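You operate a simulated robot arm through the tools that you are given. There is no shell and no other tool. Be economical: measure what you need, move in short steps, check, and stop when the job is done.

You are at the controls of a simulated robot arm. One attempt, no reset.

## Task
Scrub the plate on the teal mat clean with the green sponge.
Fine: dip the sponge in the tub of suds first; it goes into the caddy pressed out; the plate stays on the mat; leave the plates on the hob alone.

The check looks at the end state, three seconds after you hand in, the way a careful person would. Anything else that was tipped, shoved, dropped, spilled or broken makes it a failure.

## Robot
A 7-joint arm with a two-finger parallel gripper, fixed in place. Base frame: the origin is at the foot of the arm, x ahead of it, y to its left, z up; the work surface is at about z = 903. Units: mm, rad, N and s.
With the tool pointing down near the work surface it reaches from about 240 to 680 mm from the base axis. Its first joint turns from -1.152 to 1.152 rad. Payload 2.4 kg.
Tool frame: the origin (TCP) lies between the finger pads and is the grasp point; the fingertips stand 30 mm ahead of it; z points along the fingers, y is the line along which they close. Largest opening 94 mm; finger width 28, thickness 10; the body of the gripper, 50 by 96 mm, starts 55 mm behind the TCP.
Orientation is told as [roll, pitch, yaw] about the base's x, y, z axes, in that order, counted from this pose: with the fingers straight down and closing along the base's y, the tool's x points along the base's -x, its y along +y and its z along -z.

## Interface
- The arm moves only by the tool play_rows. Its argument "motion" is a list of rows, each a list of 7 numbers: the shift along the tool's x, y, z in units of 25 mm (1.0 is 25 mm), then the turn, a rotation vector about the tool's x, y, z in units of 8 degrees (1.0 is 8 degrees), then the closure in counts, from 0 (fully open) to 255 (shut). In form: [[x, y, z, ax, ay, az, hand], ...]. A call has 1 to 8 rows; each row shifts and turns the commanded pose from where the row before left it, along the tool's axes as they then stand. A call with a number of a shift or a turn outside -1 to 1 is refused whole. Each row takes 0.2 s and may step no farther than 50 mm and 0.15 rad from the row before; otherwise, or with a gripper value out of range, the whole call is refused. Where a pose cannot be reached the arm comes as near as it can. A force on the tool above 40 N (or 10 N above the force at the start of the call, whichever is more), or a blocked arm, ends the call early, and 0.2 s more pass. The fingers move at their own pace (about 153 mm/s each) and stop on an object; they squeeze with about 42 N. The grip force told is the motor's: it shows also when the fingers shut on nothing. Time passes only in rows, and 0.2 s behind the last, so rows that do not move let the fingers close. It gives the time, the measured TCP pose, the force on the tool (base axes), the opening and the grip force at its end, in the units of the frame above (readings bear some noise).
- Cameras (640 x 400 px; columns grow to the right, rows downward): "scene" is fixed at [5.5, 456.9, 1439]; the picture's right is [-0.94, -0.33, 0.00], its down [-0.21, 0.59, -0.78] and it looks along [0.26, -0.74, -0.63] (base axes); focal length 248 px, centre (320, 200). "wrist" rides on the gripper at [-37, 0, -58] in the tool frame; the picture's right is [0.00, -1.00, 0.00], its down [0.97, 0.00, -0.24] and it looks along [0.24, 0.00, 0.97] (tool axes); focal length 218 px, centre (320, 200).
- grab_frame(camera): a new picture of that camera. It takes no simulated time.
- probe_pixels(camera, pixels): there is no depth. For up to 12 entries [column, row, z] of the newest picture of that camera ("zoom" is the newest enlarged one), the place [x, y] in the base frame at which the ray of that pixel passes the height z, good to about 3 mm. It takes no simulated time.
- enlarge(camera, box): a new picture of the part [left, top, right, bottom] of that camera's present view, enlarged. It takes no simulated time.
- finish_job(): hands the job in; it is judged then, once.

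Work in short steps. Measure before you move; look again where a grasp or a placing could have gone wrong, and mend it. You have 80 turns and 54 pictures in all, those below and enlarged ones among them. Open the gripper and draw the arm clear of the work before you hand the job in, unless the task says otherwise; then end with one line.

The tools are called by a JSON object that holds its "fn" and its "kwargs". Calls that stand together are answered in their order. play_rows: Moves the arm, as the interface text tells. Its arguments: {"type":"object","properties":{"motion":{"type":"array"}},"required":["motion"]} The other tools are called the same way: grab_frame (camera) takes a picture; probe_pixels (camera, pixels) gives the place at which the rays of pixels pass given heights; enlarge (camera, box) takes an enlarged picture of a part of a camera's view; finish_job () hands the job in.

At the start:

```text
clock: 0.0
position: [369.7, 111.9, 1272.9]
tcp_rot: [0.0, 0.0, 0.002]
ft_force: [0.8, 0.6, 0.4]
opening: 94.0
finger_force: 0.0
```

scene: 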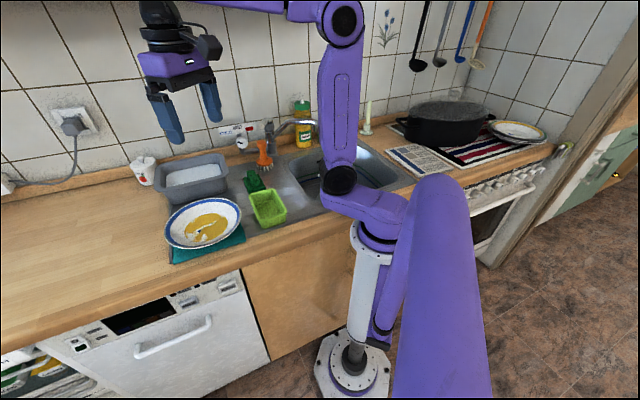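
wrist: 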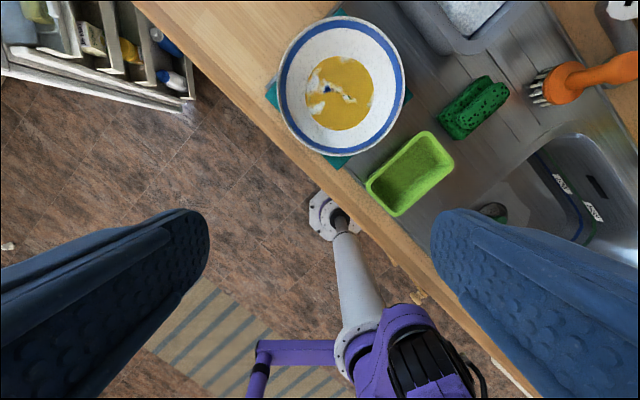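

The wrist picture shows the plate at (340,85), sponge at (473,107), green caddy at (410,172), and tub at (460,15). I'll enlarge for detail and probe positions.

{"fn": "enlarge", "kwargs": {"camera": "scene", "box": [120, 100, 360, 280]}}

{"fn": "enlarge", "kwargs": {"camera": "wrist", "box": [260, 0, 640, 230]}}

{"fn": "probe_pixels", "kwargs": {"camera": "wrist", "pixels": [[473, 107, 925], [440, 123, 903], [505, 85, 925], [410, 172, 903], [340, 85, 920], [280, 90, 930], [405, 90, 930], [340, 18, 930], [340, 155, 930], [335, 90, 910]]}}

{"fn": "probe_pixels", "kwargs": {"camera": "scene", "pixels": [[254, 182, 920], [154, 165, 960], [214, 152, 960], [228, 175, 960], [168, 200, 960], [190, 175, 940], [203, 222, 920], [268, 207, 903], [192, 200, 903]]}}

```text
2.22 times, centred on (240, 190) of scene
```

zoom: 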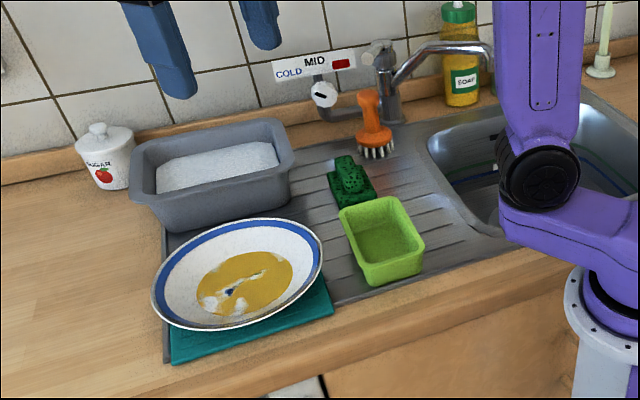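

```text
1.68 times, centred on (450, 115) of wrist
```

zoom: 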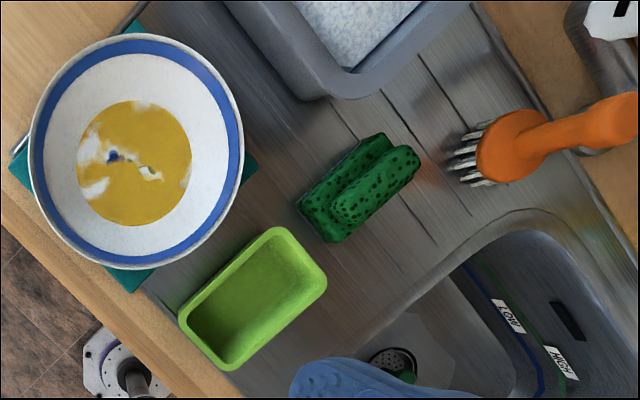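

```text
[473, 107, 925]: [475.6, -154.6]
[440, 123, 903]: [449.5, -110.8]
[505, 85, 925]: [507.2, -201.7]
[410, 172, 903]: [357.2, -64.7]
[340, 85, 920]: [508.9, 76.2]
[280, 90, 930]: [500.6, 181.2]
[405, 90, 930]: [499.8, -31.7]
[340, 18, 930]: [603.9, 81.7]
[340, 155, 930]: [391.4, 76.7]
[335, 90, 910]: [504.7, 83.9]
```

```text
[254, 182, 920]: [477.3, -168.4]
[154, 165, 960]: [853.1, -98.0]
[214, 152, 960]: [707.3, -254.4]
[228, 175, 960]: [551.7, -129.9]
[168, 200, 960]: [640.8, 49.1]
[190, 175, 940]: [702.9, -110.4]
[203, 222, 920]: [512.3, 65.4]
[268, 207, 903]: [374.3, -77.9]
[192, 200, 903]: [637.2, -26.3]
```

Sponge is about (472,-156), long axis near -50° in base; plate centre about (505,78); caddy about (365,-70). I fly to above the sponge, staying high, for a closer look.

{"fn": "play_rows", "kwargs": {"motion": [[-0.5, -1, 0.5, 0, 0, 0, 0], [-0.5, -1, 0.5, 0, 0, 0, 0], [-0.5, -1, 0.5, 0, 0, 0, 0], [-0.5, -1, 0.5, 0, 0, 0, 0], [-0.4, -1, 0.5, 0, 0, 0, 0], [-0.4, -1, 0.5, 0, 0, 0, 0], [-0.4, -1, 0.5, 0, 0, 0, 0], [-0.3, -1, 0.5, 0, 0, 0, 0]]}}

{"fn": "play_rows", "kwargs": {"motion": [[0, -0.9, 0, 0, 0, 0, 0], [0, -0.9, 0, 0, 0, 0, 0], [0, -0.9, 0, 0, 0, 0, 0], [0, 0, 0, 0, 0, 1, 0], [0, 0, 0, 0, 0, 1, 0], [0, 0, 0, 0, 0, 1, 0], [0, 0, 0, 0, 0, 1, 0], [0, 0, 0, 0, 0, 1, 0]]}}

{"fn": "grab_frame", "kwargs": {"camera": "wrist"}}

```text
clock: 1.8
position: [456.9, -88.7, 1172.0]
tcp_rot: [-0.002, 0.0, 0.001]
ft_force: [0.1, 0.2, -0.4]
opening: 94.0
finger_force: 0.0
```

```text
clock: 3.6
position: [459.6, -154.5, 1173.2]
tcp_rot: [-0.002, -0.001, -0.7]
ft_force: [-0.6, 0.5, -0.3]
opening: 93.7
finger_force: 0.0
```

```text
49 pictures are left
```

wrist: 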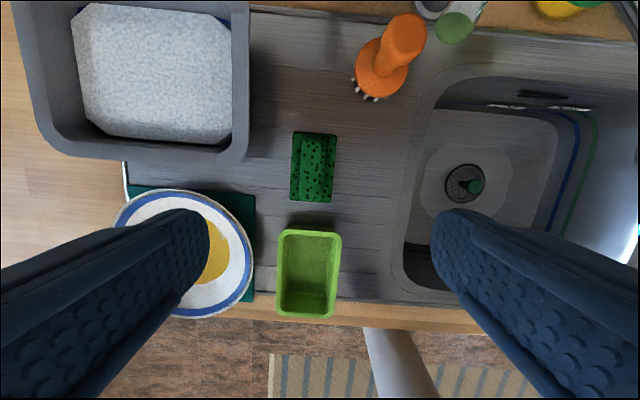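

The yaw -0.70 lines up with the sponge (313,167), caddy (308,273), and tub (155,75). I measure edges.

{"fn": "enlarge", "kwargs": {"camera": "wrist", "box": [230, 110, 390, 210]}}

{"fn": "probe_pixels", "kwargs": {"camera": "wrist", "pixels": [[291, 132, 925], [337, 134, 925], [333, 203, 925], [289, 200, 925], [277, 231, 950], [341, 233, 950], [334, 318, 950], [276, 315, 950], [40, 150, 960], [230, 160, 960], [245, 10, 960], [155, 75, 940]]}}

```text
4.00 times, centred on (310, 160) of wrist
```

zoom: 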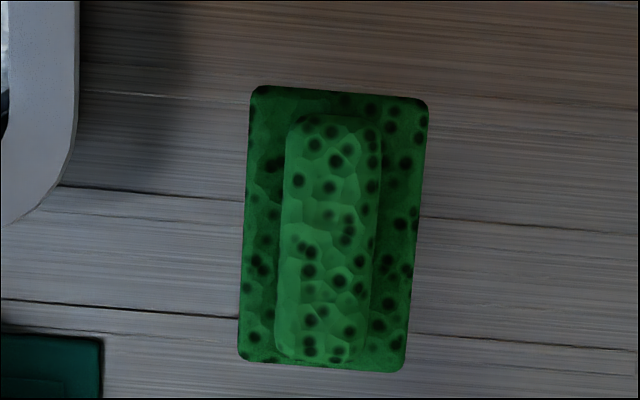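

```text
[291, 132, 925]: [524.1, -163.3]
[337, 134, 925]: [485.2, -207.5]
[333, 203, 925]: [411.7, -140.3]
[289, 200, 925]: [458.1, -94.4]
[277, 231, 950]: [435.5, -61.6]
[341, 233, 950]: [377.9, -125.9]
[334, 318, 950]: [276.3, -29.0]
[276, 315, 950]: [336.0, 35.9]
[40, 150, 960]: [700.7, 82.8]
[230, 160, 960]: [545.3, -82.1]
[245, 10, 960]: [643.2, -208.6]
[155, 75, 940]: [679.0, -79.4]
```

Next I look from the side to judge the ridge height, and tub/caddy/plate heights.

{"fn": "enlarge", "kwargs": {"camera": "scene", "box": [210, 150, 310, 240]}}

{"fn": "enlarge", "kwargs": {"camera": "scene", "box": [130, 130, 260, 270]}}

```text
4.44 times, centred on (260, 195) of scene
```

zoom: 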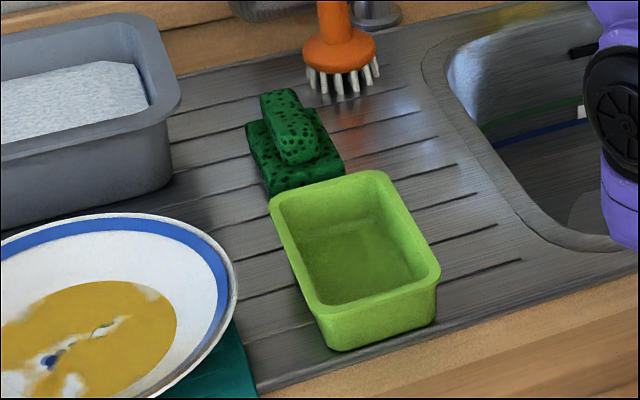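

```text
2.86 times, centred on (195, 200) of scene
```

zoom: 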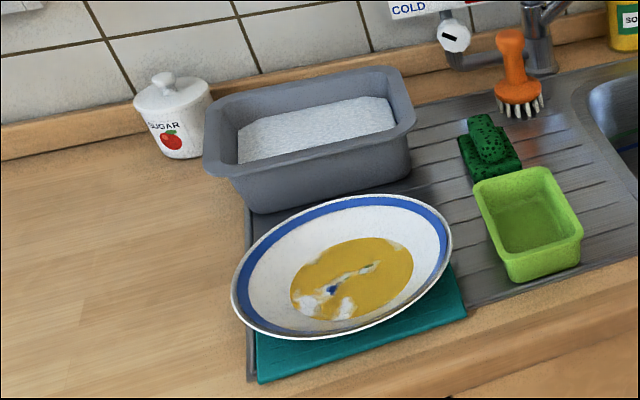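

The ridge on the sponge is a handle to grip. I probe its centre, and the plate/tub/food points.

{"fn": "probe_pixels", "kwargs": {"camera": "wrist", "pixels": [[312.5, 169, 940], [301, 140, 940], [325, 140, 940], [299, 199, 940], [318, 200, 940]]}}

{"fn": "probe_pixels", "kwargs": {"camera": "zoom", "pixels": [[352, 278, 915], [342, 268, 930], [233, 285, 945], [453, 225, 945], [340, 195, 945], [300, 340, 945], [290, 295, 915], [412, 260, 915], [395, 240, 915], [310, 318, 915], [257, 380, 903], [467, 313, 903]]}}

```text
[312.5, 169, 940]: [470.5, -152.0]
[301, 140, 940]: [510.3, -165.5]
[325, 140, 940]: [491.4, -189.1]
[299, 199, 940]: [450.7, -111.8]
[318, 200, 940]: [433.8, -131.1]
```

```text
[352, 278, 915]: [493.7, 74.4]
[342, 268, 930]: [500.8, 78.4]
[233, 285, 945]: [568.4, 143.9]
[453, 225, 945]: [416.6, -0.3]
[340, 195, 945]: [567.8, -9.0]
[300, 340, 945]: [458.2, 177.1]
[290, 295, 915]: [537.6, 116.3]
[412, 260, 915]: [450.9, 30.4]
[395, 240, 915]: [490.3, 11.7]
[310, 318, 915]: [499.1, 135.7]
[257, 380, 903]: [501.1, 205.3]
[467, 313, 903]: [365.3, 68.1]
```

Descend over the ridge to about z=1000, aligning yaw to -0.76.

{"fn": "play_rows", "kwargs": {"motion": [[-0.25, 0.38, 0, 0, 0, 0.43, 0], [0, 0, 1, 0, 0, 0, 0], [0, 0, 1, 0, 0, 0, 0], [0, 0, 1, 0, 0, 0, 0], [0, 0, 1, 0, 0, 0, 0], [0, 0, 1, 0, 0, 0, 0], [0, 0, 1, 0, 0, 0, 0]]}}

{"fn": "grab_frame", "kwargs": {"camera": "wrist"}}

{"fn": "enlarge", "kwargs": {"camera": "scene", "box": [200, 110, 330, 220]}}

```text
clock: 5.2
position: [470.3, -153.4, 1022.0]
tcp_rot: [0.001, 0.001, -0.757]
ft_force: [-0.2, 0.3, 0.2]
opening: 94.1
finger_force: 0.1
```

```text
45 pictures are left
```

wrist: 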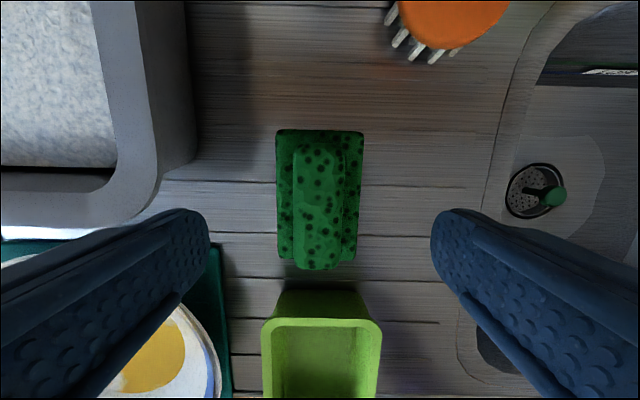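

```text
3.64 times, centred on (265, 165) of scene
```

zoom: 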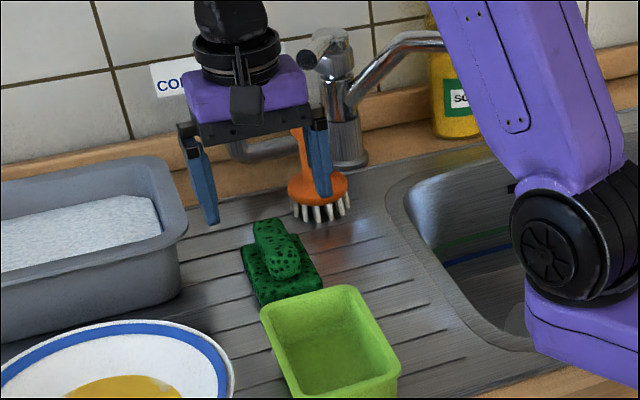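

Aligned on the ridge (column 319). Descend to TCP z≈964 (fingertips ≈934) and look.

{"fn": "play_rows", "kwargs": {"motion": [[0, 0, 1, 0, 0, 0, 0], [0, 0, 1, 0, 0, 0, 0], [0, 0, 0.3, 0, 0, 0, 100]]}}

{"fn": "grab_frame", "kwargs": {"camera": "wrist"}}

{"fn": "enlarge", "kwargs": {"camera": "scene", "box": [230, 140, 300, 200]}}

```text
clock: 6.0
position: [468.8, -152.8, 965.1]
tcp_rot: [0.0, 0.0, -0.756]
ft_force: [0.5, 0.2, 0.3]
opening: 57.1
finger_force: 0.1
```

```text
43 pictures are left
```

wrist: 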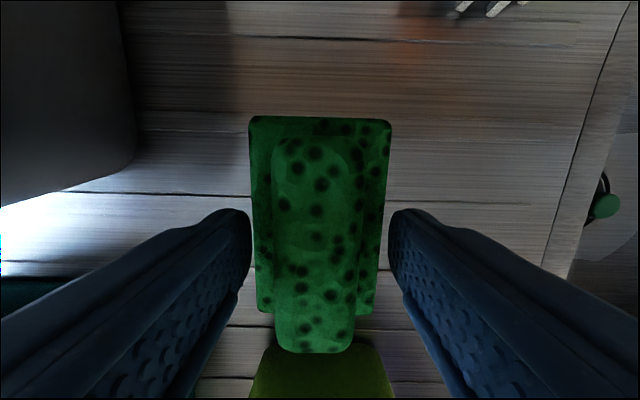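

```text
6.67 times, centred on (265, 170) of scene
```

zoom: 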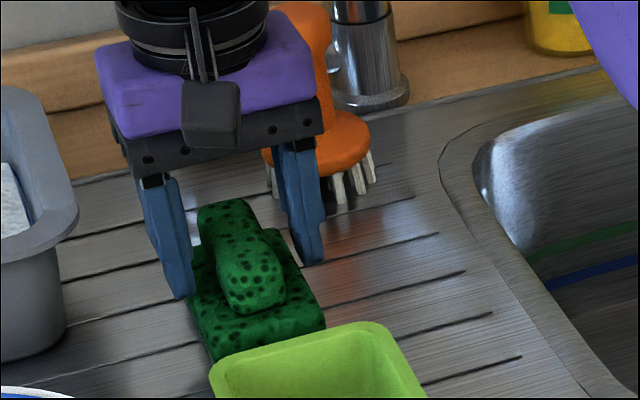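

Fingers straddle the ridge. I narrow to ~46 mm and lower in small steps to feel the base block.

{"fn": "play_rows", "kwargs": {"motion": [[0, 0, 0, 0, 0, 0, 130], [0, 0, 0.2, 0, 0, 0, 130]]}}

{"fn": "play_rows", "kwargs": {"motion": [[0, 0, 0.16, 0, 0, 0, 130], [0, 0, 0, 0, 0, 0, 130]]}}

{"fn": "enlarge", "kwargs": {"camera": "scene", "box": [230, 140, 300, 200]}}

```text
clock: 6.6
position: [469.5, -151.2, 963.0]
tcp_rot: [0.0, -0.001, -0.756]
ft_force: [-7.2, 2.2, 29.6]
opening: 46.0
finger_force: 0.0
```

```text
clock: 6.9
position: [469.9, -152.8, 962.9]
tcp_rot: [0.002, -0.005, -0.757]
ft_force: [-2.0, 0.7, 10.9]
opening: 46.2
finger_force: 0.1
stopped in row 1: the force on the tool passed its limit (the readings are from after the stop); the commanded pose is now the measured one
```

```text
6.67 times, centred on (265, 170) of scene
```

zoom: 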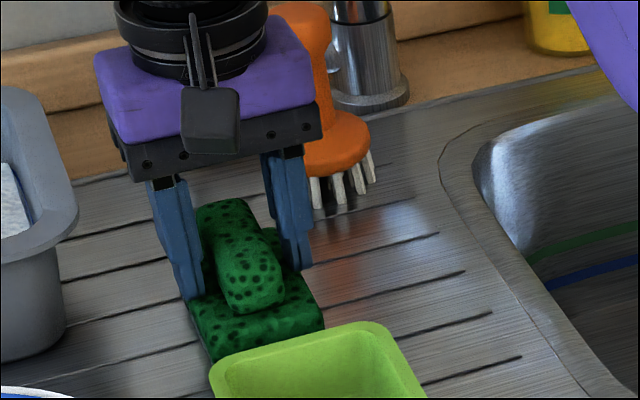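

The base block's top is at z≈933. I raise 2 mm and close on the ridge.

{"fn": "play_rows", "kwargs": {"motion": [[0, 0, -0.08, 0, 0, 0, 130], [0, 0, 0, 0, 0, 0, 255], [0, 0, 0, 0, 0, 0, 255]]}}

{"fn": "play_rows", "kwargs": {"motion": [[0, 0, -1, 0, 0, 0, 255], [0, 0, -1, 0, 0, 0, 255]]}}

{"fn": "grab_frame", "kwargs": {"camera": "wrist"}}

{"fn": "grab_frame", "kwargs": {"camera": "scene"}}

```text
clock: 7.7
position: [470.7, -151.7, 964.3]
tcp_rot: [-0.002, -0.002, -0.758]
ft_force: [0.6, -0.3, 0.1]
opening: 33.3
finger_force: 41.9
```

```text
clock: 8.3
position: [470.3, -151.7, 1015.8]
tcp_rot: [0.001, -0.002, -0.757]
ft_force: [-0.4, -0.3, -0.8]
opening: 33.2
finger_force: 42.1
```

```text
40 pictures are left
```

wrist: 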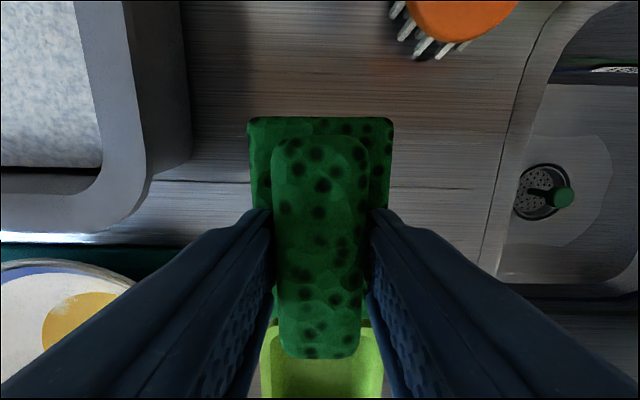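

```text
39 pictures are left
```

scene: 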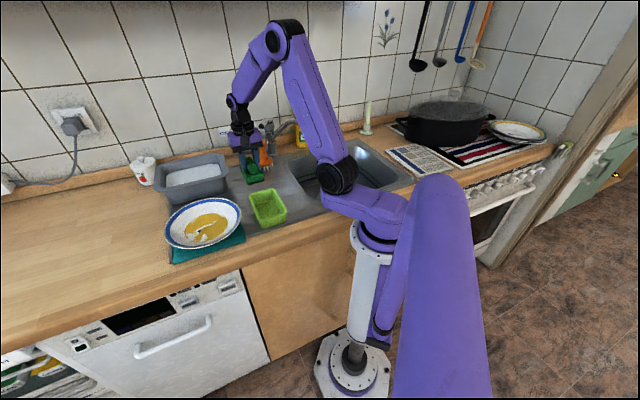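

Sponge held (33 mm); its bottom is 61 mm below the TCP. Now I triangulate the tub's rim from both views: near-right corner wrist (150,185), scene (229,177).

{"fn": "enlarge", "kwargs": {"camera": "scene", "box": [140, 130, 250, 220]}}

{"fn": "probe_pixels", "kwargs": {"camera": "wrist", "pixels": [[148, 178, 940], [148, 178, 960], [148, 178, 980], [148, 178, 1000], [101, 160, 940], [101, 160, 960], [101, 160, 980]]}}

{"fn": "probe_pixels", "kwargs": {"camera": "scene", "pixels": [[229, 174, 940], [229, 174, 960], [229, 174, 980], [229, 174, 1000], [221, 178, 940], [221, 178, 960]]}}

```text
4.44 times, centred on (195, 175) of scene
```

zoom: 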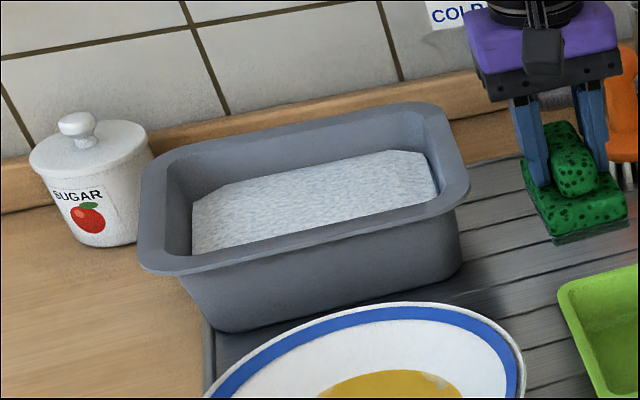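

```text
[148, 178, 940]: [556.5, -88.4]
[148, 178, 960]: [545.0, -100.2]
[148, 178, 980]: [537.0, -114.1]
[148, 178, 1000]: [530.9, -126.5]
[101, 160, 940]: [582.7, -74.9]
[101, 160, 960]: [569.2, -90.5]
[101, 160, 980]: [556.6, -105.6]
```

```text
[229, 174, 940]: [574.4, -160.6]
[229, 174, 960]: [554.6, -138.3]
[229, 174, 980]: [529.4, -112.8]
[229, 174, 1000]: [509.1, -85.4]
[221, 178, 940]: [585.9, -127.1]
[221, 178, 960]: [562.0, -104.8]
```

Rim sits about z≈978. I lift to ~1110 and move toward the tub (picture-left, +tool y) for a better look.

{"fn": "play_rows", "kwargs": {"motion": [[0, 0, -1, 0, 0, 0, 255], [0, 0, -1, 0, 0, 0, 255], [0, 0, -1, 0, 0, 0, 255], [0, 0, -1, 0, 0, 0, 255], [0, 1, 0, 0, 0, 0, 255], [0, 1, 0, 0, 0, 0, 255], [0, 1, 0, 0, 0, 0, 255], [0, 1, 0, 0, 0, 0, 255]]}}

{"fn": "grab_frame", "kwargs": {"camera": "wrist"}}

```text
clock: 10.1
position: [537.5, -79.8, 1114.3]
tcp_rot: [0.0, -0.001, -0.759]
ft_force: [-0.8, -0.1, -0.6]
opening: 33.3
finger_force: 42.1
```

```text
37 pictures are left
```

wrist: 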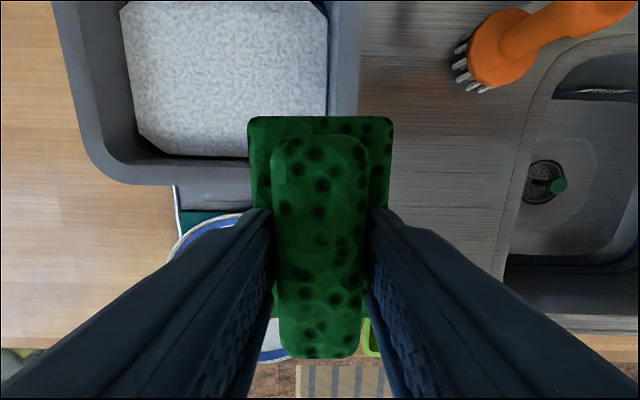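

Suds span columns 122–328, near inner edge ~row 157. I probe these.

{"fn": "probe_pixels", "kwargs": {"camera": "wrist", "pixels": [[328, 110, 978], [245, 157, 978], [120, 140, 978], [245, 186, 978], [225, 60, 950], [328, 110, 950], [245, 157, 950], [140, 140, 950], [122, 10, 950]]}}

{"fn": "probe_pixels", "kwargs": {"camera": "zoom", "pixels": [[192, 255, 950], [430, 152, 950], [440, 195, 950], [225, 185, 950], [315, 190, 950], [165, 155, 978], [428, 103, 978], [468, 188, 978], [142, 262, 978]]}}

```text
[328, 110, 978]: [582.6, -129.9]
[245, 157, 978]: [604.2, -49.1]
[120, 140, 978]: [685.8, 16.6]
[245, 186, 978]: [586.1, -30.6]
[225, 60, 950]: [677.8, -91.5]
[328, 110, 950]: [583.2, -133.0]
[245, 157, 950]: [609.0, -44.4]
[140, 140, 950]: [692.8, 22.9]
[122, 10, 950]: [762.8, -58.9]
```

```text
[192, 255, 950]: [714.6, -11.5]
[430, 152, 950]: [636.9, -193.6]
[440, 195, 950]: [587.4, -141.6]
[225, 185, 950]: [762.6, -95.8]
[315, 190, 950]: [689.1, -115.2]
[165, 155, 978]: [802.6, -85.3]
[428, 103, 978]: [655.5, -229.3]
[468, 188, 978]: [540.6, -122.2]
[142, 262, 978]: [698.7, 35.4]
```

Tub interior in the counter frame runs about n 475–605, l 305–490; I move the sponge to n=540, l=352 (about (633,-117)) at height and check.

{"fn": "play_rows", "kwargs": {"motion": [[-0.8, 0.4, 0, 0, 0, 0, 255], [-1, 0.4, 0, 0, 0, 0, 255], [-1, 0.4, 0, 0, 0, 0, 255], [-1, 0.4, 0, 0, 0, 0, 255]]}}

{"fn": "grab_frame", "kwargs": {"camera": "wrist"}}

{"fn": "enlarge", "kwargs": {"camera": "scene", "box": [140, 110, 260, 220]}}

```text
clock: 11.1
position: [631.9, -117.8, 1114.8]
tcp_rot: [0.0, -0.001, -0.758]
ft_force: [0.4, 0.3, -1.1]
opening: 33.5
finger_force: 41.9
```

```text
36 pictures are left
```

wrist: 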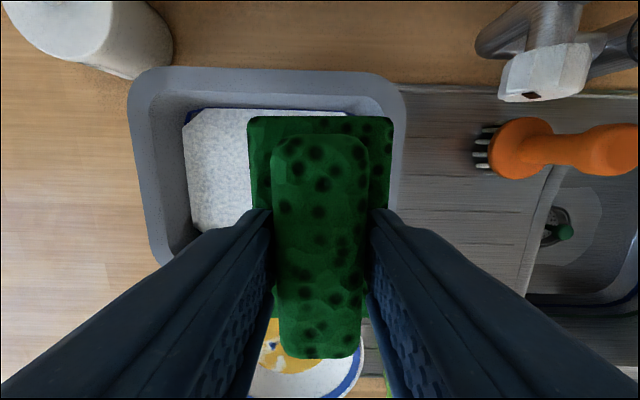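

```text
3.64 times, centred on (200, 165) of scene
```

zoom: 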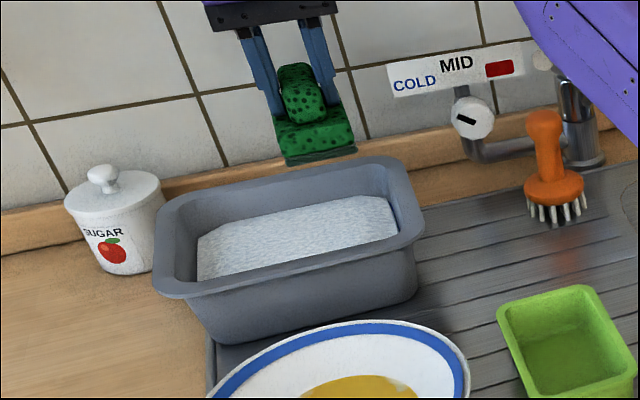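

I check the sponge against the tub walls: far inner rim row ~98, right inner rim column ~383.

{"fn": "probe_pixels", "kwargs": {"camera": "wrist", "pixels": [[270, 97, 978], [383, 110, 978], [152, 110, 978], [270, 68, 978], [190, 250, 978], [270, 109, 950], [183, 150, 950], [403, 110, 978]]}}

```text
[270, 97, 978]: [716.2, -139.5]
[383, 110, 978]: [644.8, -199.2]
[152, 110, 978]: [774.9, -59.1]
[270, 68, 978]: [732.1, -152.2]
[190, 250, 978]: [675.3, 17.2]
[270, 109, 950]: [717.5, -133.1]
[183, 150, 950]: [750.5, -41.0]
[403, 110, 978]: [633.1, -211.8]
```

Footprint fits with ≥10 mm each side. Descend to TCP ≈1000 and look.

{"fn": "play_rows", "kwargs": {"motion": [[0, 0, 1, 0, 0, 0, 255], [0, 0, 1, 0, 0, 0, 255], [0, 0, 1, 0, 0, 0, 255], [0, 0, 0.8, 0, 0, 0, 255], [0, 0, 0.8, 0, 0, 0, 255]]}}

{"fn": "enlarge", "kwargs": {"camera": "scene", "box": [140, 110, 260, 220]}}

```text
clock: 12.3
position: [635.3, -116.1, 1001.4]
tcp_rot: [0.002, -0.004, -0.759]
ft_force: [-0.6, -0.5, -0.5]
opening: 33.1
finger_force: 41.9
```

```text
3.64 times, centred on (200, 165) of scene
```

zoom: 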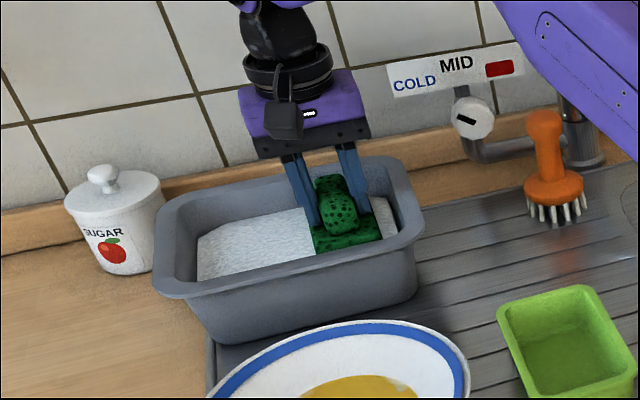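

It's about at the suds. I lower another ~15 mm to wet the sponge, then dwell.

{"fn": "play_rows", "kwargs": {"motion": [[0, 0, 0.3, 0, 0, 0, 255], [0, 0, 0.3, 0, 0, 0, 255], [0, 0, 0, 0, 0, 0, 255], [0, 0, 0, 0, 0, 0, 255]]}}

{"fn": "enlarge", "kwargs": {"camera": "scene", "box": [140, 110, 260, 220]}}

```text
clock: 13.3
position: [635.6, -114.8, 984.0]
tcp_rot: [0.003, -0.002, -0.755]
ft_force: [0.7, 0.3, -0.7]
opening: 33.7
finger_force: 41.3
```

```text
3.64 times, centred on (200, 165) of scene
```

zoom: 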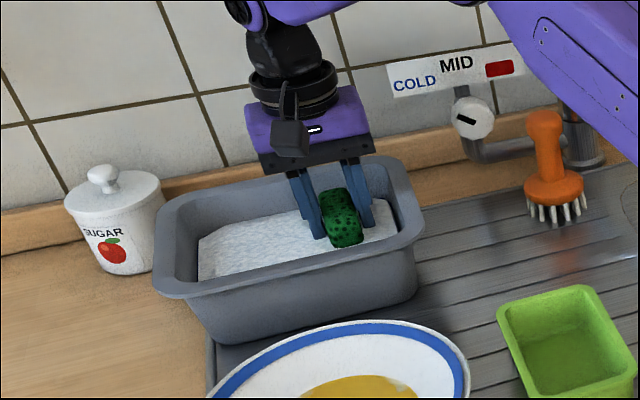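

The base is submerged. I lift straight up above the tub and let it drip.

{"fn": "play_rows", "kwargs": {"motion": [[0, 0, -0.6, 0, 0, 0, 255], [0, 0, -0.6, 0, 0, 0, 255], [0, 0, -1, 0, 0, 0, 255], [0, 0, -1, 0, 0, 0, 255], [0, 0, 0, 0, 0, 0, 255], [0, 0, 0, 0, 0, 0, 255], [0, 0, 0, 0, 0, 0, 255], [0, 0, 0, 0, 0, 0, 255]]}}

{"fn": "play_rows", "kwargs": {"motion": [[0, 0, -1, 0, 0, 0, 255], [0, 0, -0.5, 0, 0, 0, 255], [0, 0, 0, 0, 0, 0, 255], [0, 0, 0, 0, 0, 0, 255], [0, 0, 0, 0, 0, 0, 255]]}}

{"fn": "enlarge", "kwargs": {"camera": "scene", "box": [140, 110, 260, 220]}}

{"fn": "enlarge", "kwargs": {"camera": "scene", "box": [150, 180, 260, 270]}}

```text
clock: 15.1
position: [633.2, -115.9, 1065.2]
tcp_rot: [0.0, -0.004, -0.757]
ft_force: [0.2, 0.3, -1.7]
opening: 33.7
finger_force: 41.7
```

```text
clock: 16.3
position: [633.5, -115.8, 1101.2]
tcp_rot: [0.001, -0.004, -0.757]
ft_force: [-0.5, 0.7, -1.3]
opening: 33.9
finger_force: 41.7
```

```text
3.64 times, centred on (200, 165) of scene
```

zoom: 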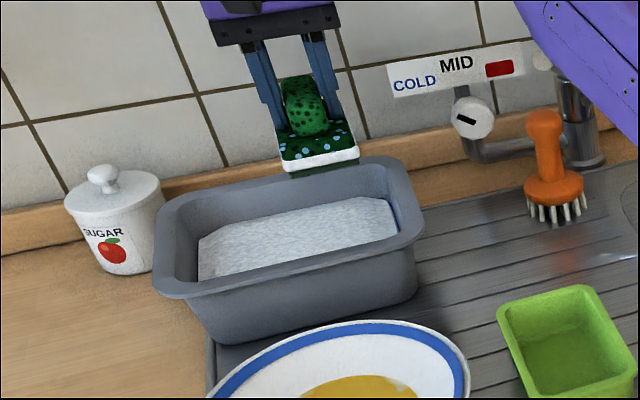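

```text
4.44 times, centred on (205, 225) of scene
```

zoom: 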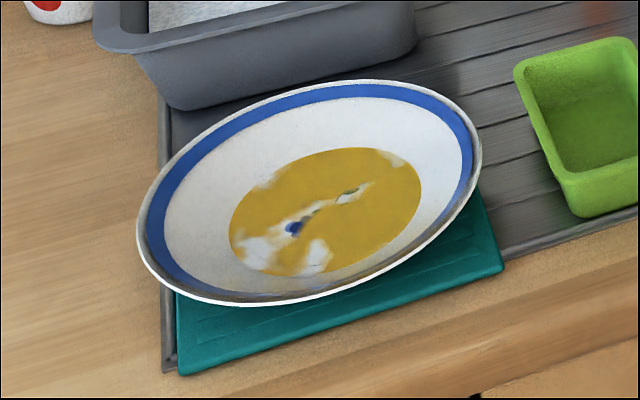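

The sponge is now soapy. I probe the stain's outline on the plate at its likely height.

{"fn": "probe_pixels", "kwargs": {"camera": "zoom", "pixels": [[230, 235, 920], [421, 190, 920], [350, 147, 920], [280, 276, 920], [325, 212, 920], [325, 212, 912], [137, 240, 945], [481, 150, 945], [400, 155, 920], [175, 375, 908], [505, 265, 908]]}}

{"fn": "play_rows", "kwargs": {"motion": [[1, 0, 0, 0, 0, 0, 255], [1, 0, 0, 0, 0, 0, 255], [1, 0.2, 0, 0, 0, 0, 255], [1, 0.3, 0, 0, 0, 0, 255], [1, 0.5, 0, 0, 0, 0, 255], [1, 0.5, 0, 0, 0, 0, 255], [1, 0.5, 0, 0, 0, 0, 255], [1, 0, 0, 0, 0, 0, 255]]}}

{"fn": "grab_frame", "kwargs": {"camera": "wrist"}}

{"fn": "enlarge", "kwargs": {"camera": "scene", "box": [130, 150, 260, 270]}}

```text
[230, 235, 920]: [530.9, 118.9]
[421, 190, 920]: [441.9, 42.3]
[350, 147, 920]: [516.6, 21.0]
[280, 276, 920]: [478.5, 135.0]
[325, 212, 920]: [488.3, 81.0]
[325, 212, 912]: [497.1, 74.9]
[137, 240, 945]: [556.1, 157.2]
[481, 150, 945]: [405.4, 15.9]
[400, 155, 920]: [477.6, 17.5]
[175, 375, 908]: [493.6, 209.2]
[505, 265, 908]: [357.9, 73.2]
```

```text
clock: 18.1
position: [523.3, 56.6, 1101.7]
tcp_rot: [0.001, -0.003, -0.758]
ft_force: [-0.7, -0.2, -0.9]
opening: 33.7
finger_force: 42.3
```

```text
30 pictures are left
```

wrist: 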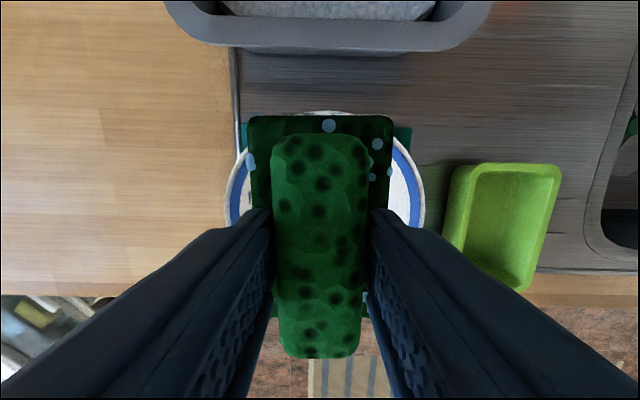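

```text
3.33 times, centred on (195, 210) of scene
```

zoom: 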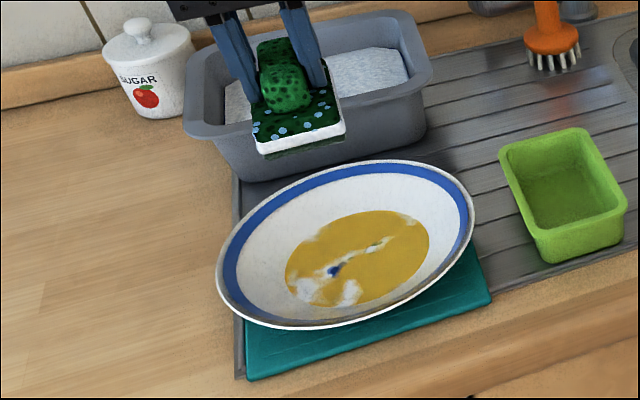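

The plate's rim reads columns 226–424 at row ~195, far edge row ~112; I probe for its centre.

{"fn": "probe_pixels", "kwargs": {"camera": "wrist", "pixels": [[226, 200, 945], [424, 200, 945], [325, 112, 945], [226, 200, 935], [424, 200, 935], [325, 112, 935], [240, 155, 908], [411, 127, 908], [455, 165, 950], [562, 168, 950], [525, 292, 950], [443, 240, 950]]}}

```text
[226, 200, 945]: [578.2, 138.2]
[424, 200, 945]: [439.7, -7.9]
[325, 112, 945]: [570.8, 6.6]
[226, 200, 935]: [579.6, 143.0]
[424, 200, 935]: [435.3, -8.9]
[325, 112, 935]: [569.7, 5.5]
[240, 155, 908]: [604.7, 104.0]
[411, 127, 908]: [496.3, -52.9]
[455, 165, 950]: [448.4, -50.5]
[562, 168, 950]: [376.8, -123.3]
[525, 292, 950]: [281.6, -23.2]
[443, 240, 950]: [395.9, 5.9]
```

Plate centre ≈ (496,77), diameter ≈205; the stain is ±58 mm about it. I go over the centre and descend to just above the well.

{"fn": "play_rows", "kwargs": {"motion": [[0.68, -0.08, 0, 0, 0, 0, 255], [0.68, -0.08, 0, 0, 0, 0, 255], [0, 0, 1, 0, 0, 0, 255], [0, 0, 1, 0, 0, 0, 255], [0, 0, 1, 0, 0, 0, 255], [0, 0, 1, 0, 0, 0, 255], [0, 0, 0.2, 0, 0, 0, 255]]}}

{"fn": "enlarge", "kwargs": {"camera": "scene", "box": [130, 150, 260, 270]}}

```text
clock: 19.7
position: [498.0, 78.3, 995.0]
tcp_rot: [0.002, -0.004, -0.757]
ft_force: [-0.2, -0.3, -1.2]
opening: 33.6
finger_force: 42.5
```

```text
3.33 times, centred on (195, 210) of scene
```

zoom: 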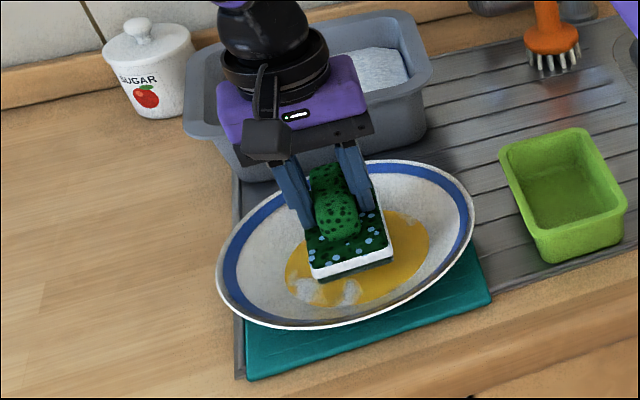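

Centred well. I lower in 4–5 mm steps watching for contact.

{"fn": "play_rows", "kwargs": {"motion": [[0, 0, 0.2, 0, 0, 0, 255], [0, 0, 0.2, 0, 0, 0, 255]]}}

{"fn": "play_rows", "kwargs": {"motion": [[0, 0, 0.16, 0, 0, 0, 255], [0, 0, 0, 0, 0, 0, 255]]}}

{"fn": "play_rows", "kwargs": {"motion": [[0, 0, 0.16, 0, 0, 0, 255], [0, 0, 0, 0, 0, 0, 255]]}}

```text
clock: 20.3
position: [496.3, 77.8, 987.4]
tcp_rot: [0.002, -0.004, -0.757]
ft_force: [-0.4, 0.9, -1.4]
opening: 33.4
finger_force: 41.5
```

```text
clock: 20.9
position: [496.6, 78.6, 981.7]
tcp_rot: [0.0, -0.004, -0.756]
ft_force: [-0.4, 0.4, -0.5]
opening: 33.7
finger_force: 41.9
```

```text
clock: 21.5
position: [496.8, 78.5, 978.5]
tcp_rot: [0.0, -0.004, -0.757]
ft_force: [0.7, 0.2, -0.2]
opening: 33.6
finger_force: 41.7
```

No contact at 978.5 yet; I keep lowering in 2–3 mm steps.

{"fn": "play_rows", "kwargs": {"motion": [[0, 0, 0.1, 0, 0, 0, 255], [0, 0, 0, 0, 0, 0, 255]]}}

{"fn": "play_rows", "kwargs": {"motion": [[0, 0, 0.1, 0, 0, 0, 255], [0, 0, 0, 0, 0, 0, 255]]}}

```text
clock: 22.1
position: [498.6, 78.7, 975.7]
tcp_rot: [0.005, -0.004, -0.756]
ft_force: [-3.0, -1.3, 15.3]
opening: 33.4
finger_force: 42.3
```

```text
clock: 22.6
position: [498.3, 78.9, 975.4]
tcp_rot: [0.006, -0.008, -0.757]
ft_force: [-1.5, 0.0, 9.9]
opening: 33.7
finger_force: 42.1
stopped in row 2: the force on the tool passed its limit (the readings are from after the stop); the commanded pose is now the measured one
```

Contact with ~10 N at z=975.4 — a good scrubbing pressure. I begin with small strokes along tool y and watch the force and plate.

{"fn": "play_rows", "kwargs": {"motion": [[0, 0.3, 0, 0, 0, 0, 255], [0, 0.3, 0, 0, 0, 0, 255], [0, -0.3, 0, 0, 0, 0, 255], [0, -0.3, 0, 0, 0, 0, 255], [0, -0.3, 0, 0, 0, 0, 255], [0, -0.3, 0, 0, 0, 0, 255], [0, 0.3, 0, 0, 0, 0, 255], [0, 0.3, 0, 0, 0, 0, 255]]}}

{"fn": "enlarge", "kwargs": {"camera": "scene", "box": [130, 150, 260, 270]}}

```text
clock: 23.1
position: [503.0, 85.0, 976.1]
tcp_rot: [-0.004, -0.001, -0.768]
ft_force: [-9.0, -1.1, 13.8]
opening: 33.5
finger_force: 41.8
stopped in row 2: the force on the tool passed its limit (the readings are from after the stop); the commanded pose is now the measured one
```

```text
3.33 times, centred on (195, 210) of scene
```

zoom: 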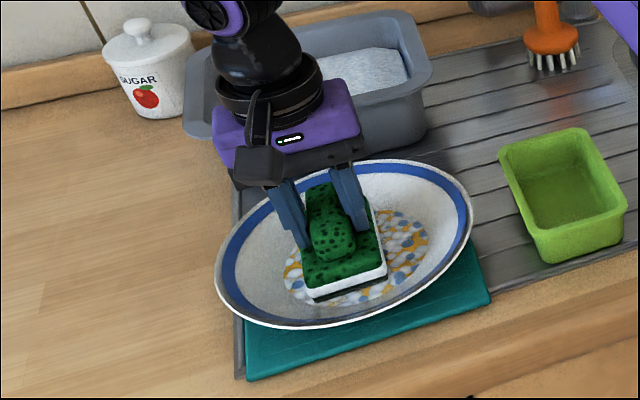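

It's working: the stain is turning to suds, and the plate is in place. I lighten by ~1 mm and stroke the other way.

{"fn": "play_rows", "kwargs": {"motion": [[0, 0, -0.04, 0, 0, 0, 255], [0, -0.25, 0, 0, 0, 0, 255], [0, -0.25, 0, 0, 0, 0, 255], [0, -0.25, 0, 0, 0, 0, 255], [0, -0.25, 0, 0, 0, 0, 255]]}}

{"fn": "enlarge", "kwargs": {"camera": "scene", "box": [130, 150, 260, 270]}}

```text
clock: 24.4
position: [487.4, 66.1, 977.9]
tcp_rot: [-0.003, -0.001, -0.767]
ft_force: [0.6, 2.5, 0.7]
opening: 33.1
finger_force: 42.0
```

```text
3.33 times, centred on (195, 210) of scene
```

zoom: 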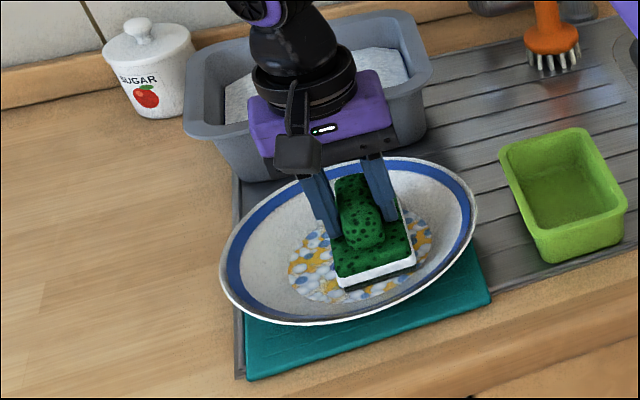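

The plate shifted only a few mm. Suds cover the stain; I press lightly and scrub with short strokes and twists around the centre.

{"fn": "play_rows", "kwargs": {"motion": [[0, 0.2, 0, 0, 0, 0, 255], [0, 0.2, 0, 0, 0, 0, 255], [0, 0, 0.08, 0, 0, 0, 255], [0, 0, 0, 0, 0, 0, 255]]}}

```text
clock: 25.4
position: [495.0, 73.8, 976.2]
tcp_rot: [0.0, -0.003, -0.767]
ft_force: [-4.7, -3.6, 21.4]
opening: 33.5
finger_force: 41.6
```

Contact 21 N; I scrub with small moves and twists.

{"fn": "play_rows", "kwargs": {"motion": [[0, 0, -0.03, 0, 0, 0.5, 255], [0, 0, 0, 0, 0, 0.5, 255], [0, 0, 0, 0, 0, -0.5, 255], [0, 0, 0, 0, 0, -0.5, 255], [0.2, 0, 0, 0, 0, 0, 255], [0.2, 0, 0, 0, 0, 0, 255], [-0.2, 0, 0, 0, 0, 0, 255], [-0.2, 0, 0, 0, 0, 0, 255]]}}

{"fn": "enlarge", "kwargs": {"camera": "scene", "box": [130, 150, 260, 270]}}

```text
clock: 27.1
position: [494.6, 76.7, 975.7]
tcp_rot: [-0.001, -0.003, -0.764]
ft_force: [-7.8, 10.9, 31.7]
opening: 33.5
finger_force: 41.4
```

```text
3.33 times, centred on (195, 210) of scene
```

zoom: 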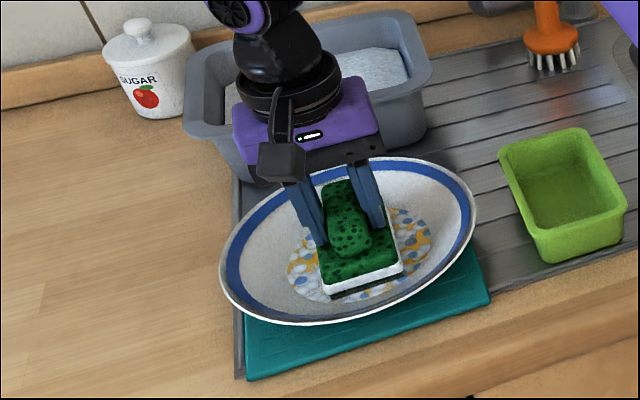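

Plate steady. I lighten slightly and make longer strokes.

{"fn": "play_rows", "kwargs": {"motion": [[0, 0.2, -0.04, 0, 0, 0, 255], [0, 0.3, 0, 0, 0, 0, 255], [0, -0.3, 0, 0, 0, 0, 255], [0, -0.3, 0, 0, 0, 0, 255], [0, -0.3, 0, 0, 0, 0, 255], [0, 0.3, 0, 0, 0, 0, 255], [0, 0.3, 0, 0, 0, 0, 255], [0, -0.2, 0, 0, 0, 0, 255]]}}

{"fn": "enlarge", "kwargs": {"camera": "scene", "box": [130, 150, 260, 270]}}

```text
clock: 28.9
position: [495.1, 74.5, 975.7]
tcp_rot: [-0.004, -0.002, -0.766]
ft_force: [1.9, 1.8, 7.2]
opening: 33.5
finger_force: 41.7
```

```text
3.33 times, centred on (195, 210) of scene
```

zoom: 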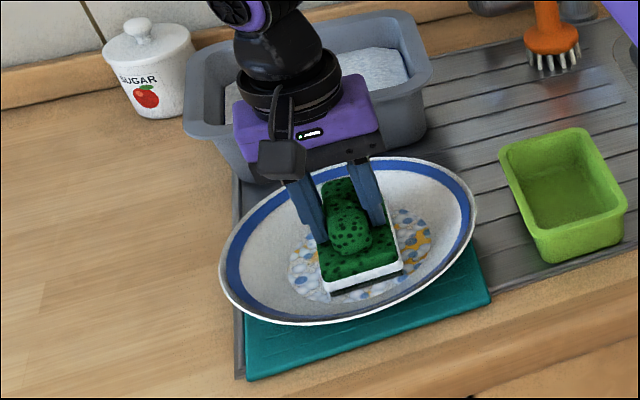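

Left side is clean of brown; the right side (zoom (420,235)) remains. I stroke toward picture-right (−tool y).

{"fn": "play_rows", "kwargs": {"motion": [[0, -0.3, 0, 0, 0, 0, 255], [0, -0.3, 0, 0, 0, 0, 255], [0, -0.3, 0, 0, 0, 0, 255], [0.2, 0, 0, 0, 0, 0, 255], [-0.3, 0, 0, 0, 0, 0, 255], [-0.2, 0, 0, 0, 0, 0, 255], [0.2, 0, 0, 0, 0, 0, 255], [0, 0.3, 0, 0, 0, 0, 255]]}}

{"fn": "enlarge", "kwargs": {"camera": "scene", "box": [130, 150, 260, 270]}}

```text
clock: 30.8
position: [485.8, 60.6, 974.8]
tcp_rot: [-0.003, -0.001, -0.768]
ft_force: [-1.5, -3.4, 11.2]
opening: 33.2
finger_force: 41.9
```

```text
3.33 times, centred on (195, 210) of scene
```

zoom: 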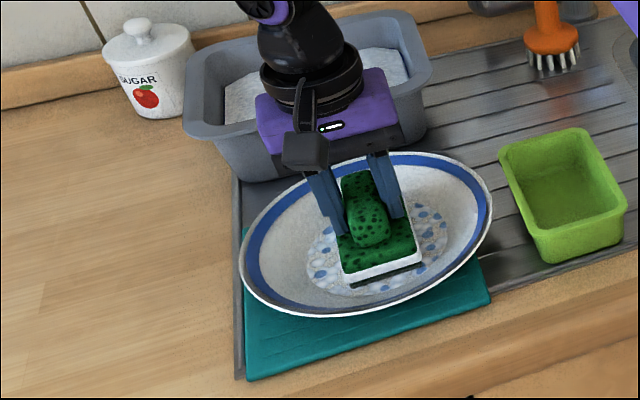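

Brown is gone from view, but the plate slid ~20 mm to the right. I stroke back to the left, which scrubs and nudges the plate back towards centre.

{"fn": "play_rows", "kwargs": {"motion": [[0, 0.3, 0, 0, 0, 0, 255], [0, 0.3, 0, 0, 0, 0, 255], [0, 0.3, 0, 0, 0, 0, 255], [0, 0.3, 0, 0, 0, 0, 255]]}}

{"fn": "enlarge", "kwargs": {"camera": "scene", "box": [130, 150, 260, 270]}}

```text
clock: 31.8
position: [507.4, 84.3, 975.6]
tcp_rot: [-0.004, -0.001, -0.767]
ft_force: [-1.9, -3.0, 1.2]
opening: 33.4
finger_force: 42.0
```

```text
3.33 times, centred on (195, 210) of scene
```

zoom: 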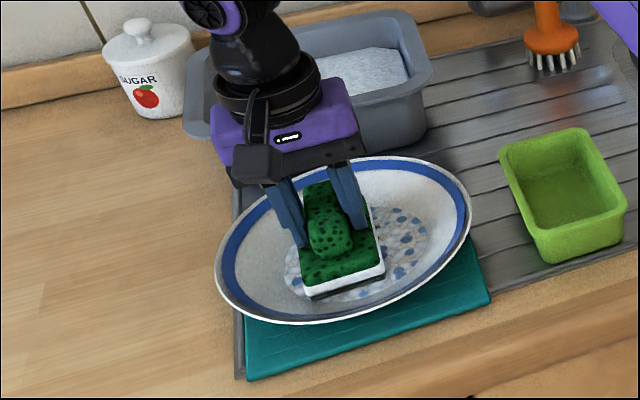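

Plate is back at its starting place. I lift and look at what remains.

{"fn": "play_rows", "kwargs": {"motion": [[0, 0, -0.4, 0, 0, 0, 255], [0, 0, -1, 0, 0, 0, 255], [0, 0, -1, 0, 0, 0, 255], [0, 0, -1, 0, 0, 0, 255], [-1, 0, -0.5, 0, 0, 0, 255], [-1, 0, 0, 0, 0, 0, 255], [-1, 0, 0, 0, 0, 0, 255], [-0.5, 0, 0, 0, 0, 0, 255]]}}

{"fn": "enlarge", "kwargs": {"camera": "scene", "box": [150, 180, 260, 270]}}

```text
clock: 33.5
position: [570.1, 23.1, 1073.1]
tcp_rot: [-0.002, -0.003, -0.765]
ft_force: [-0.2, 0.1, -0.2]
opening: 33.2
finger_force: 42.4
```

```text
4.44 times, centred on (205, 225) of scene
```

zoom: 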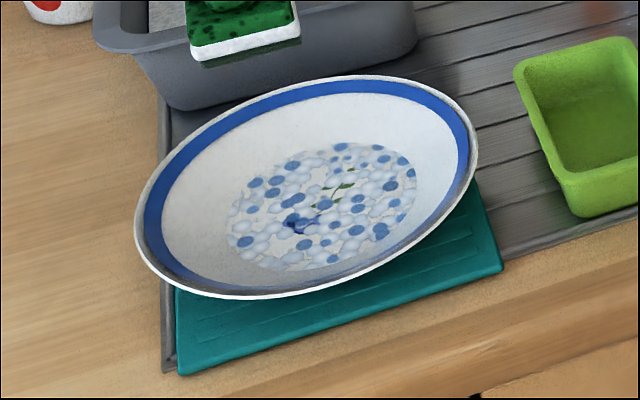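

All brown is gone; only suds remain over the plate's blue flower motif. Now I look closely at the sponge's state.

{"fn": "enlarge", "kwargs": {"camera": "scene", "box": [170, 140, 250, 210]}}

{"fn": "grab_frame", "kwargs": {"camera": "wrist"}}

```text
5.71 times, centred on (210, 175) of scene
```

zoom: 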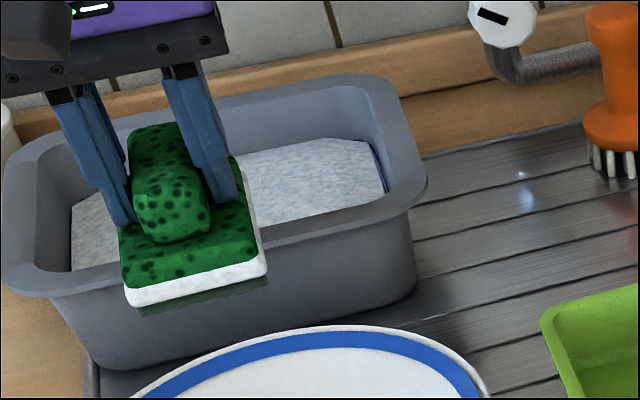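

```text
19 pictures are left
```

wrist: 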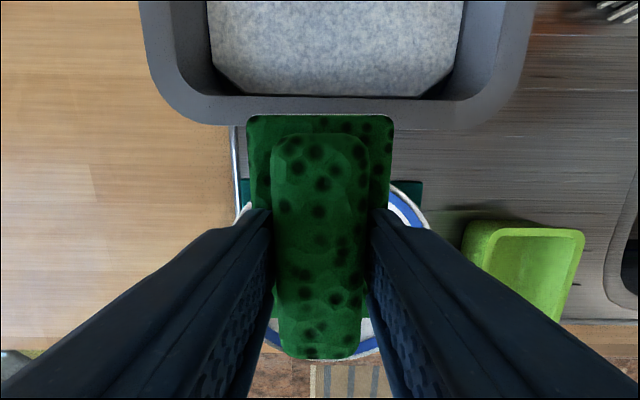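

Sponge still holds suds (white band). The gripper holds only the ridge, so I'll set it back at its original spot on the drainer, regrip it by the body, and squeeze it over the tub. First move above that spot.

{"fn": "play_rows", "kwargs": {"motion": [[-0.24, -0.98, 0, 0, 0, 0, 255], [-0.24, -0.98, 0, 0, 0, 0, 255], [-0.24, -0.98, 0, 0, 0, 0, 255], [-0.24, -0.98, 0, 0, 0, 0, 255], [-0.24, -0.98, 0, 0, 0, 0, 255], [-0.24, -0.98, 0, 0, 0, 0, 255], [-0.24, -0.98, 0, 0, 0, 0, 255], [-0.24, -0.98, 0, 0, 0, 0, 255]]}}

{"fn": "play_rows", "kwargs": {"motion": [[0, 0, 1, 0, 0, 0, 255], [0, 0, 1, 0, 0, 0, 255], [0, 0, 1, 0, 0, 0, 255], [0, 0, 0.9, 0, 0, 0, 255], [0, 0, 0.2, 0, 0, 0, 255], [0, 0, 0, 0, 0, 0, 255]]}}

```text
clock: 35.4
position: [467.6, -153.4, 1073.7]
tcp_rot: [-0.004, -0.001, -0.766]
ft_force: [0.3, -0.5, -1.1]
opening: 33.2
finger_force: 42.2
```

```text
clock: 36.8
position: [467.7, -154.1, 972.4]
tcp_rot: [-0.002, -0.003, -0.767]
ft_force: [-0.5, -0.2, -1.9]
opening: 33.4
finger_force: 42.1
```

Lower the last few mm until it rests.

{"fn": "play_rows", "kwargs": {"motion": [[0, 0, 0.2, 0, 0, 0, 255], [0, 0, 0, 0, 0, 0, 255]]}}

{"fn": "play_rows", "kwargs": {"motion": [[0, 0, 0.1, 0, 0, 0, 255], [0, 0, 0, 0, 0, 0, 255]]}}

```text
clock: 37.4
position: [467.3, -152.1, 967.0]
tcp_rot: [-0.002, -0.003, -0.767]
ft_force: [0.3, -0.3, 0.5]
opening: 33.4
finger_force: 41.5
```

```text
clock: 38.0
position: [467.8, -153.2, 963.8]
tcp_rot: [-0.004, -0.002, -0.766]
ft_force: [0.4, -0.4, -1.0]
opening: 33.7
finger_force: 42.1
```

Another 2 mm, then open.

{"fn": "play_rows", "kwargs": {"motion": [[0, 0, 0.08, 0, 0, 0, 255], [0, 0, 0, 0, 0, 0, 255]]}}

{"fn": "play_rows", "kwargs": {"motion": [[0, 0, -0.06, 0, 0, 0, 0], [0, 0, 0, 0, 0, 0, 0], [0, 0, 0, 0, 0, 0, 0], [0, 0, 0, 0, 0, 0, 0]]}}

{"fn": "grab_frame", "kwargs": {"camera": "wrist"}}

```text
clock: 38.5
position: [467.5, -151.9, 962.8]
tcp_rot: [0.0, -0.003, -0.767]
ft_force: [-2.3, -0.3, 9.7]
opening: 33.5
finger_force: 42.3
```

```text
clock: 39.5
position: [468.0, -151.3, 964.5]
tcp_rot: [-0.002, -0.002, -0.766]
ft_force: [0.0, 0.1, -0.3]
opening: 94.3
finger_force: 0.2
```

```text
18 pictures are left
```

wrist: 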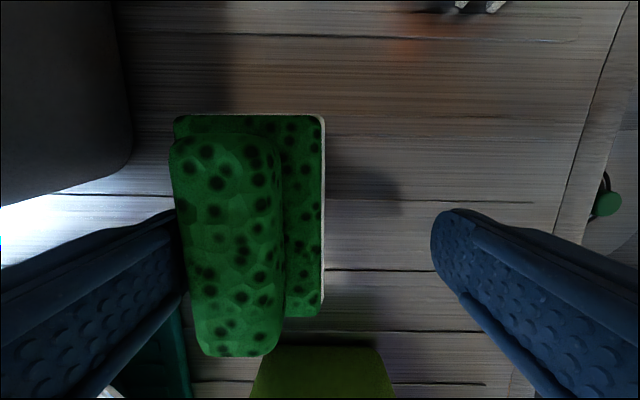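

The sponge slid ~30 mm left with the left finger. I raise a little and check that it stays down.

{"fn": "play_rows", "kwargs": {"motion": [[0, -0.2, 0, 0, 0, 0, 0], [0, 0, -0.4, 0, 0, 0, 0], [0, 0, -1, 0, 0, 0, 0], [0, 0, -1, 0, 0, 0, 0]]}}

{"fn": "grab_frame", "kwargs": {"camera": "wrist"}}

{"fn": "enlarge", "kwargs": {"camera": "scene", "box": [220, 130, 310, 200]}}

```text
clock: 40.5
position: [465.8, -155.9, 1024.1]
tcp_rot: [-0.003, 0.0, -0.766]
ft_force: [0.4, -0.7, 1.1]
opening: 94.0
finger_force: 0.0
```

```text
17 pictures are left
```

wrist: 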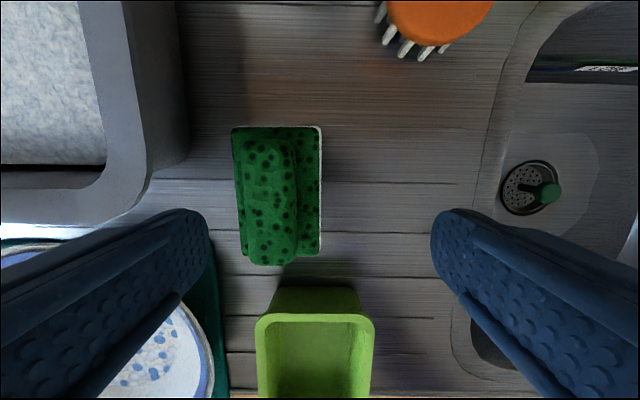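

```text
5.71 times, centred on (265, 165) of scene
```

zoom: 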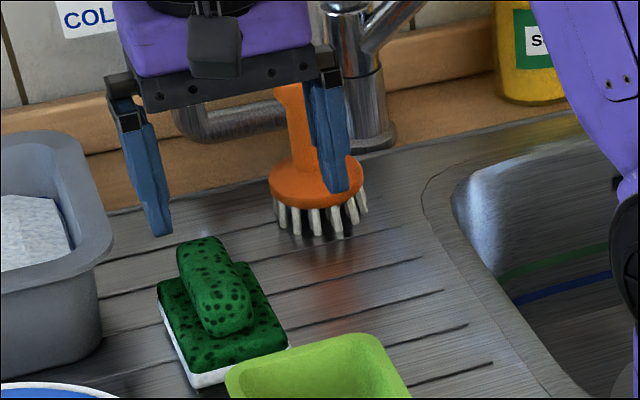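

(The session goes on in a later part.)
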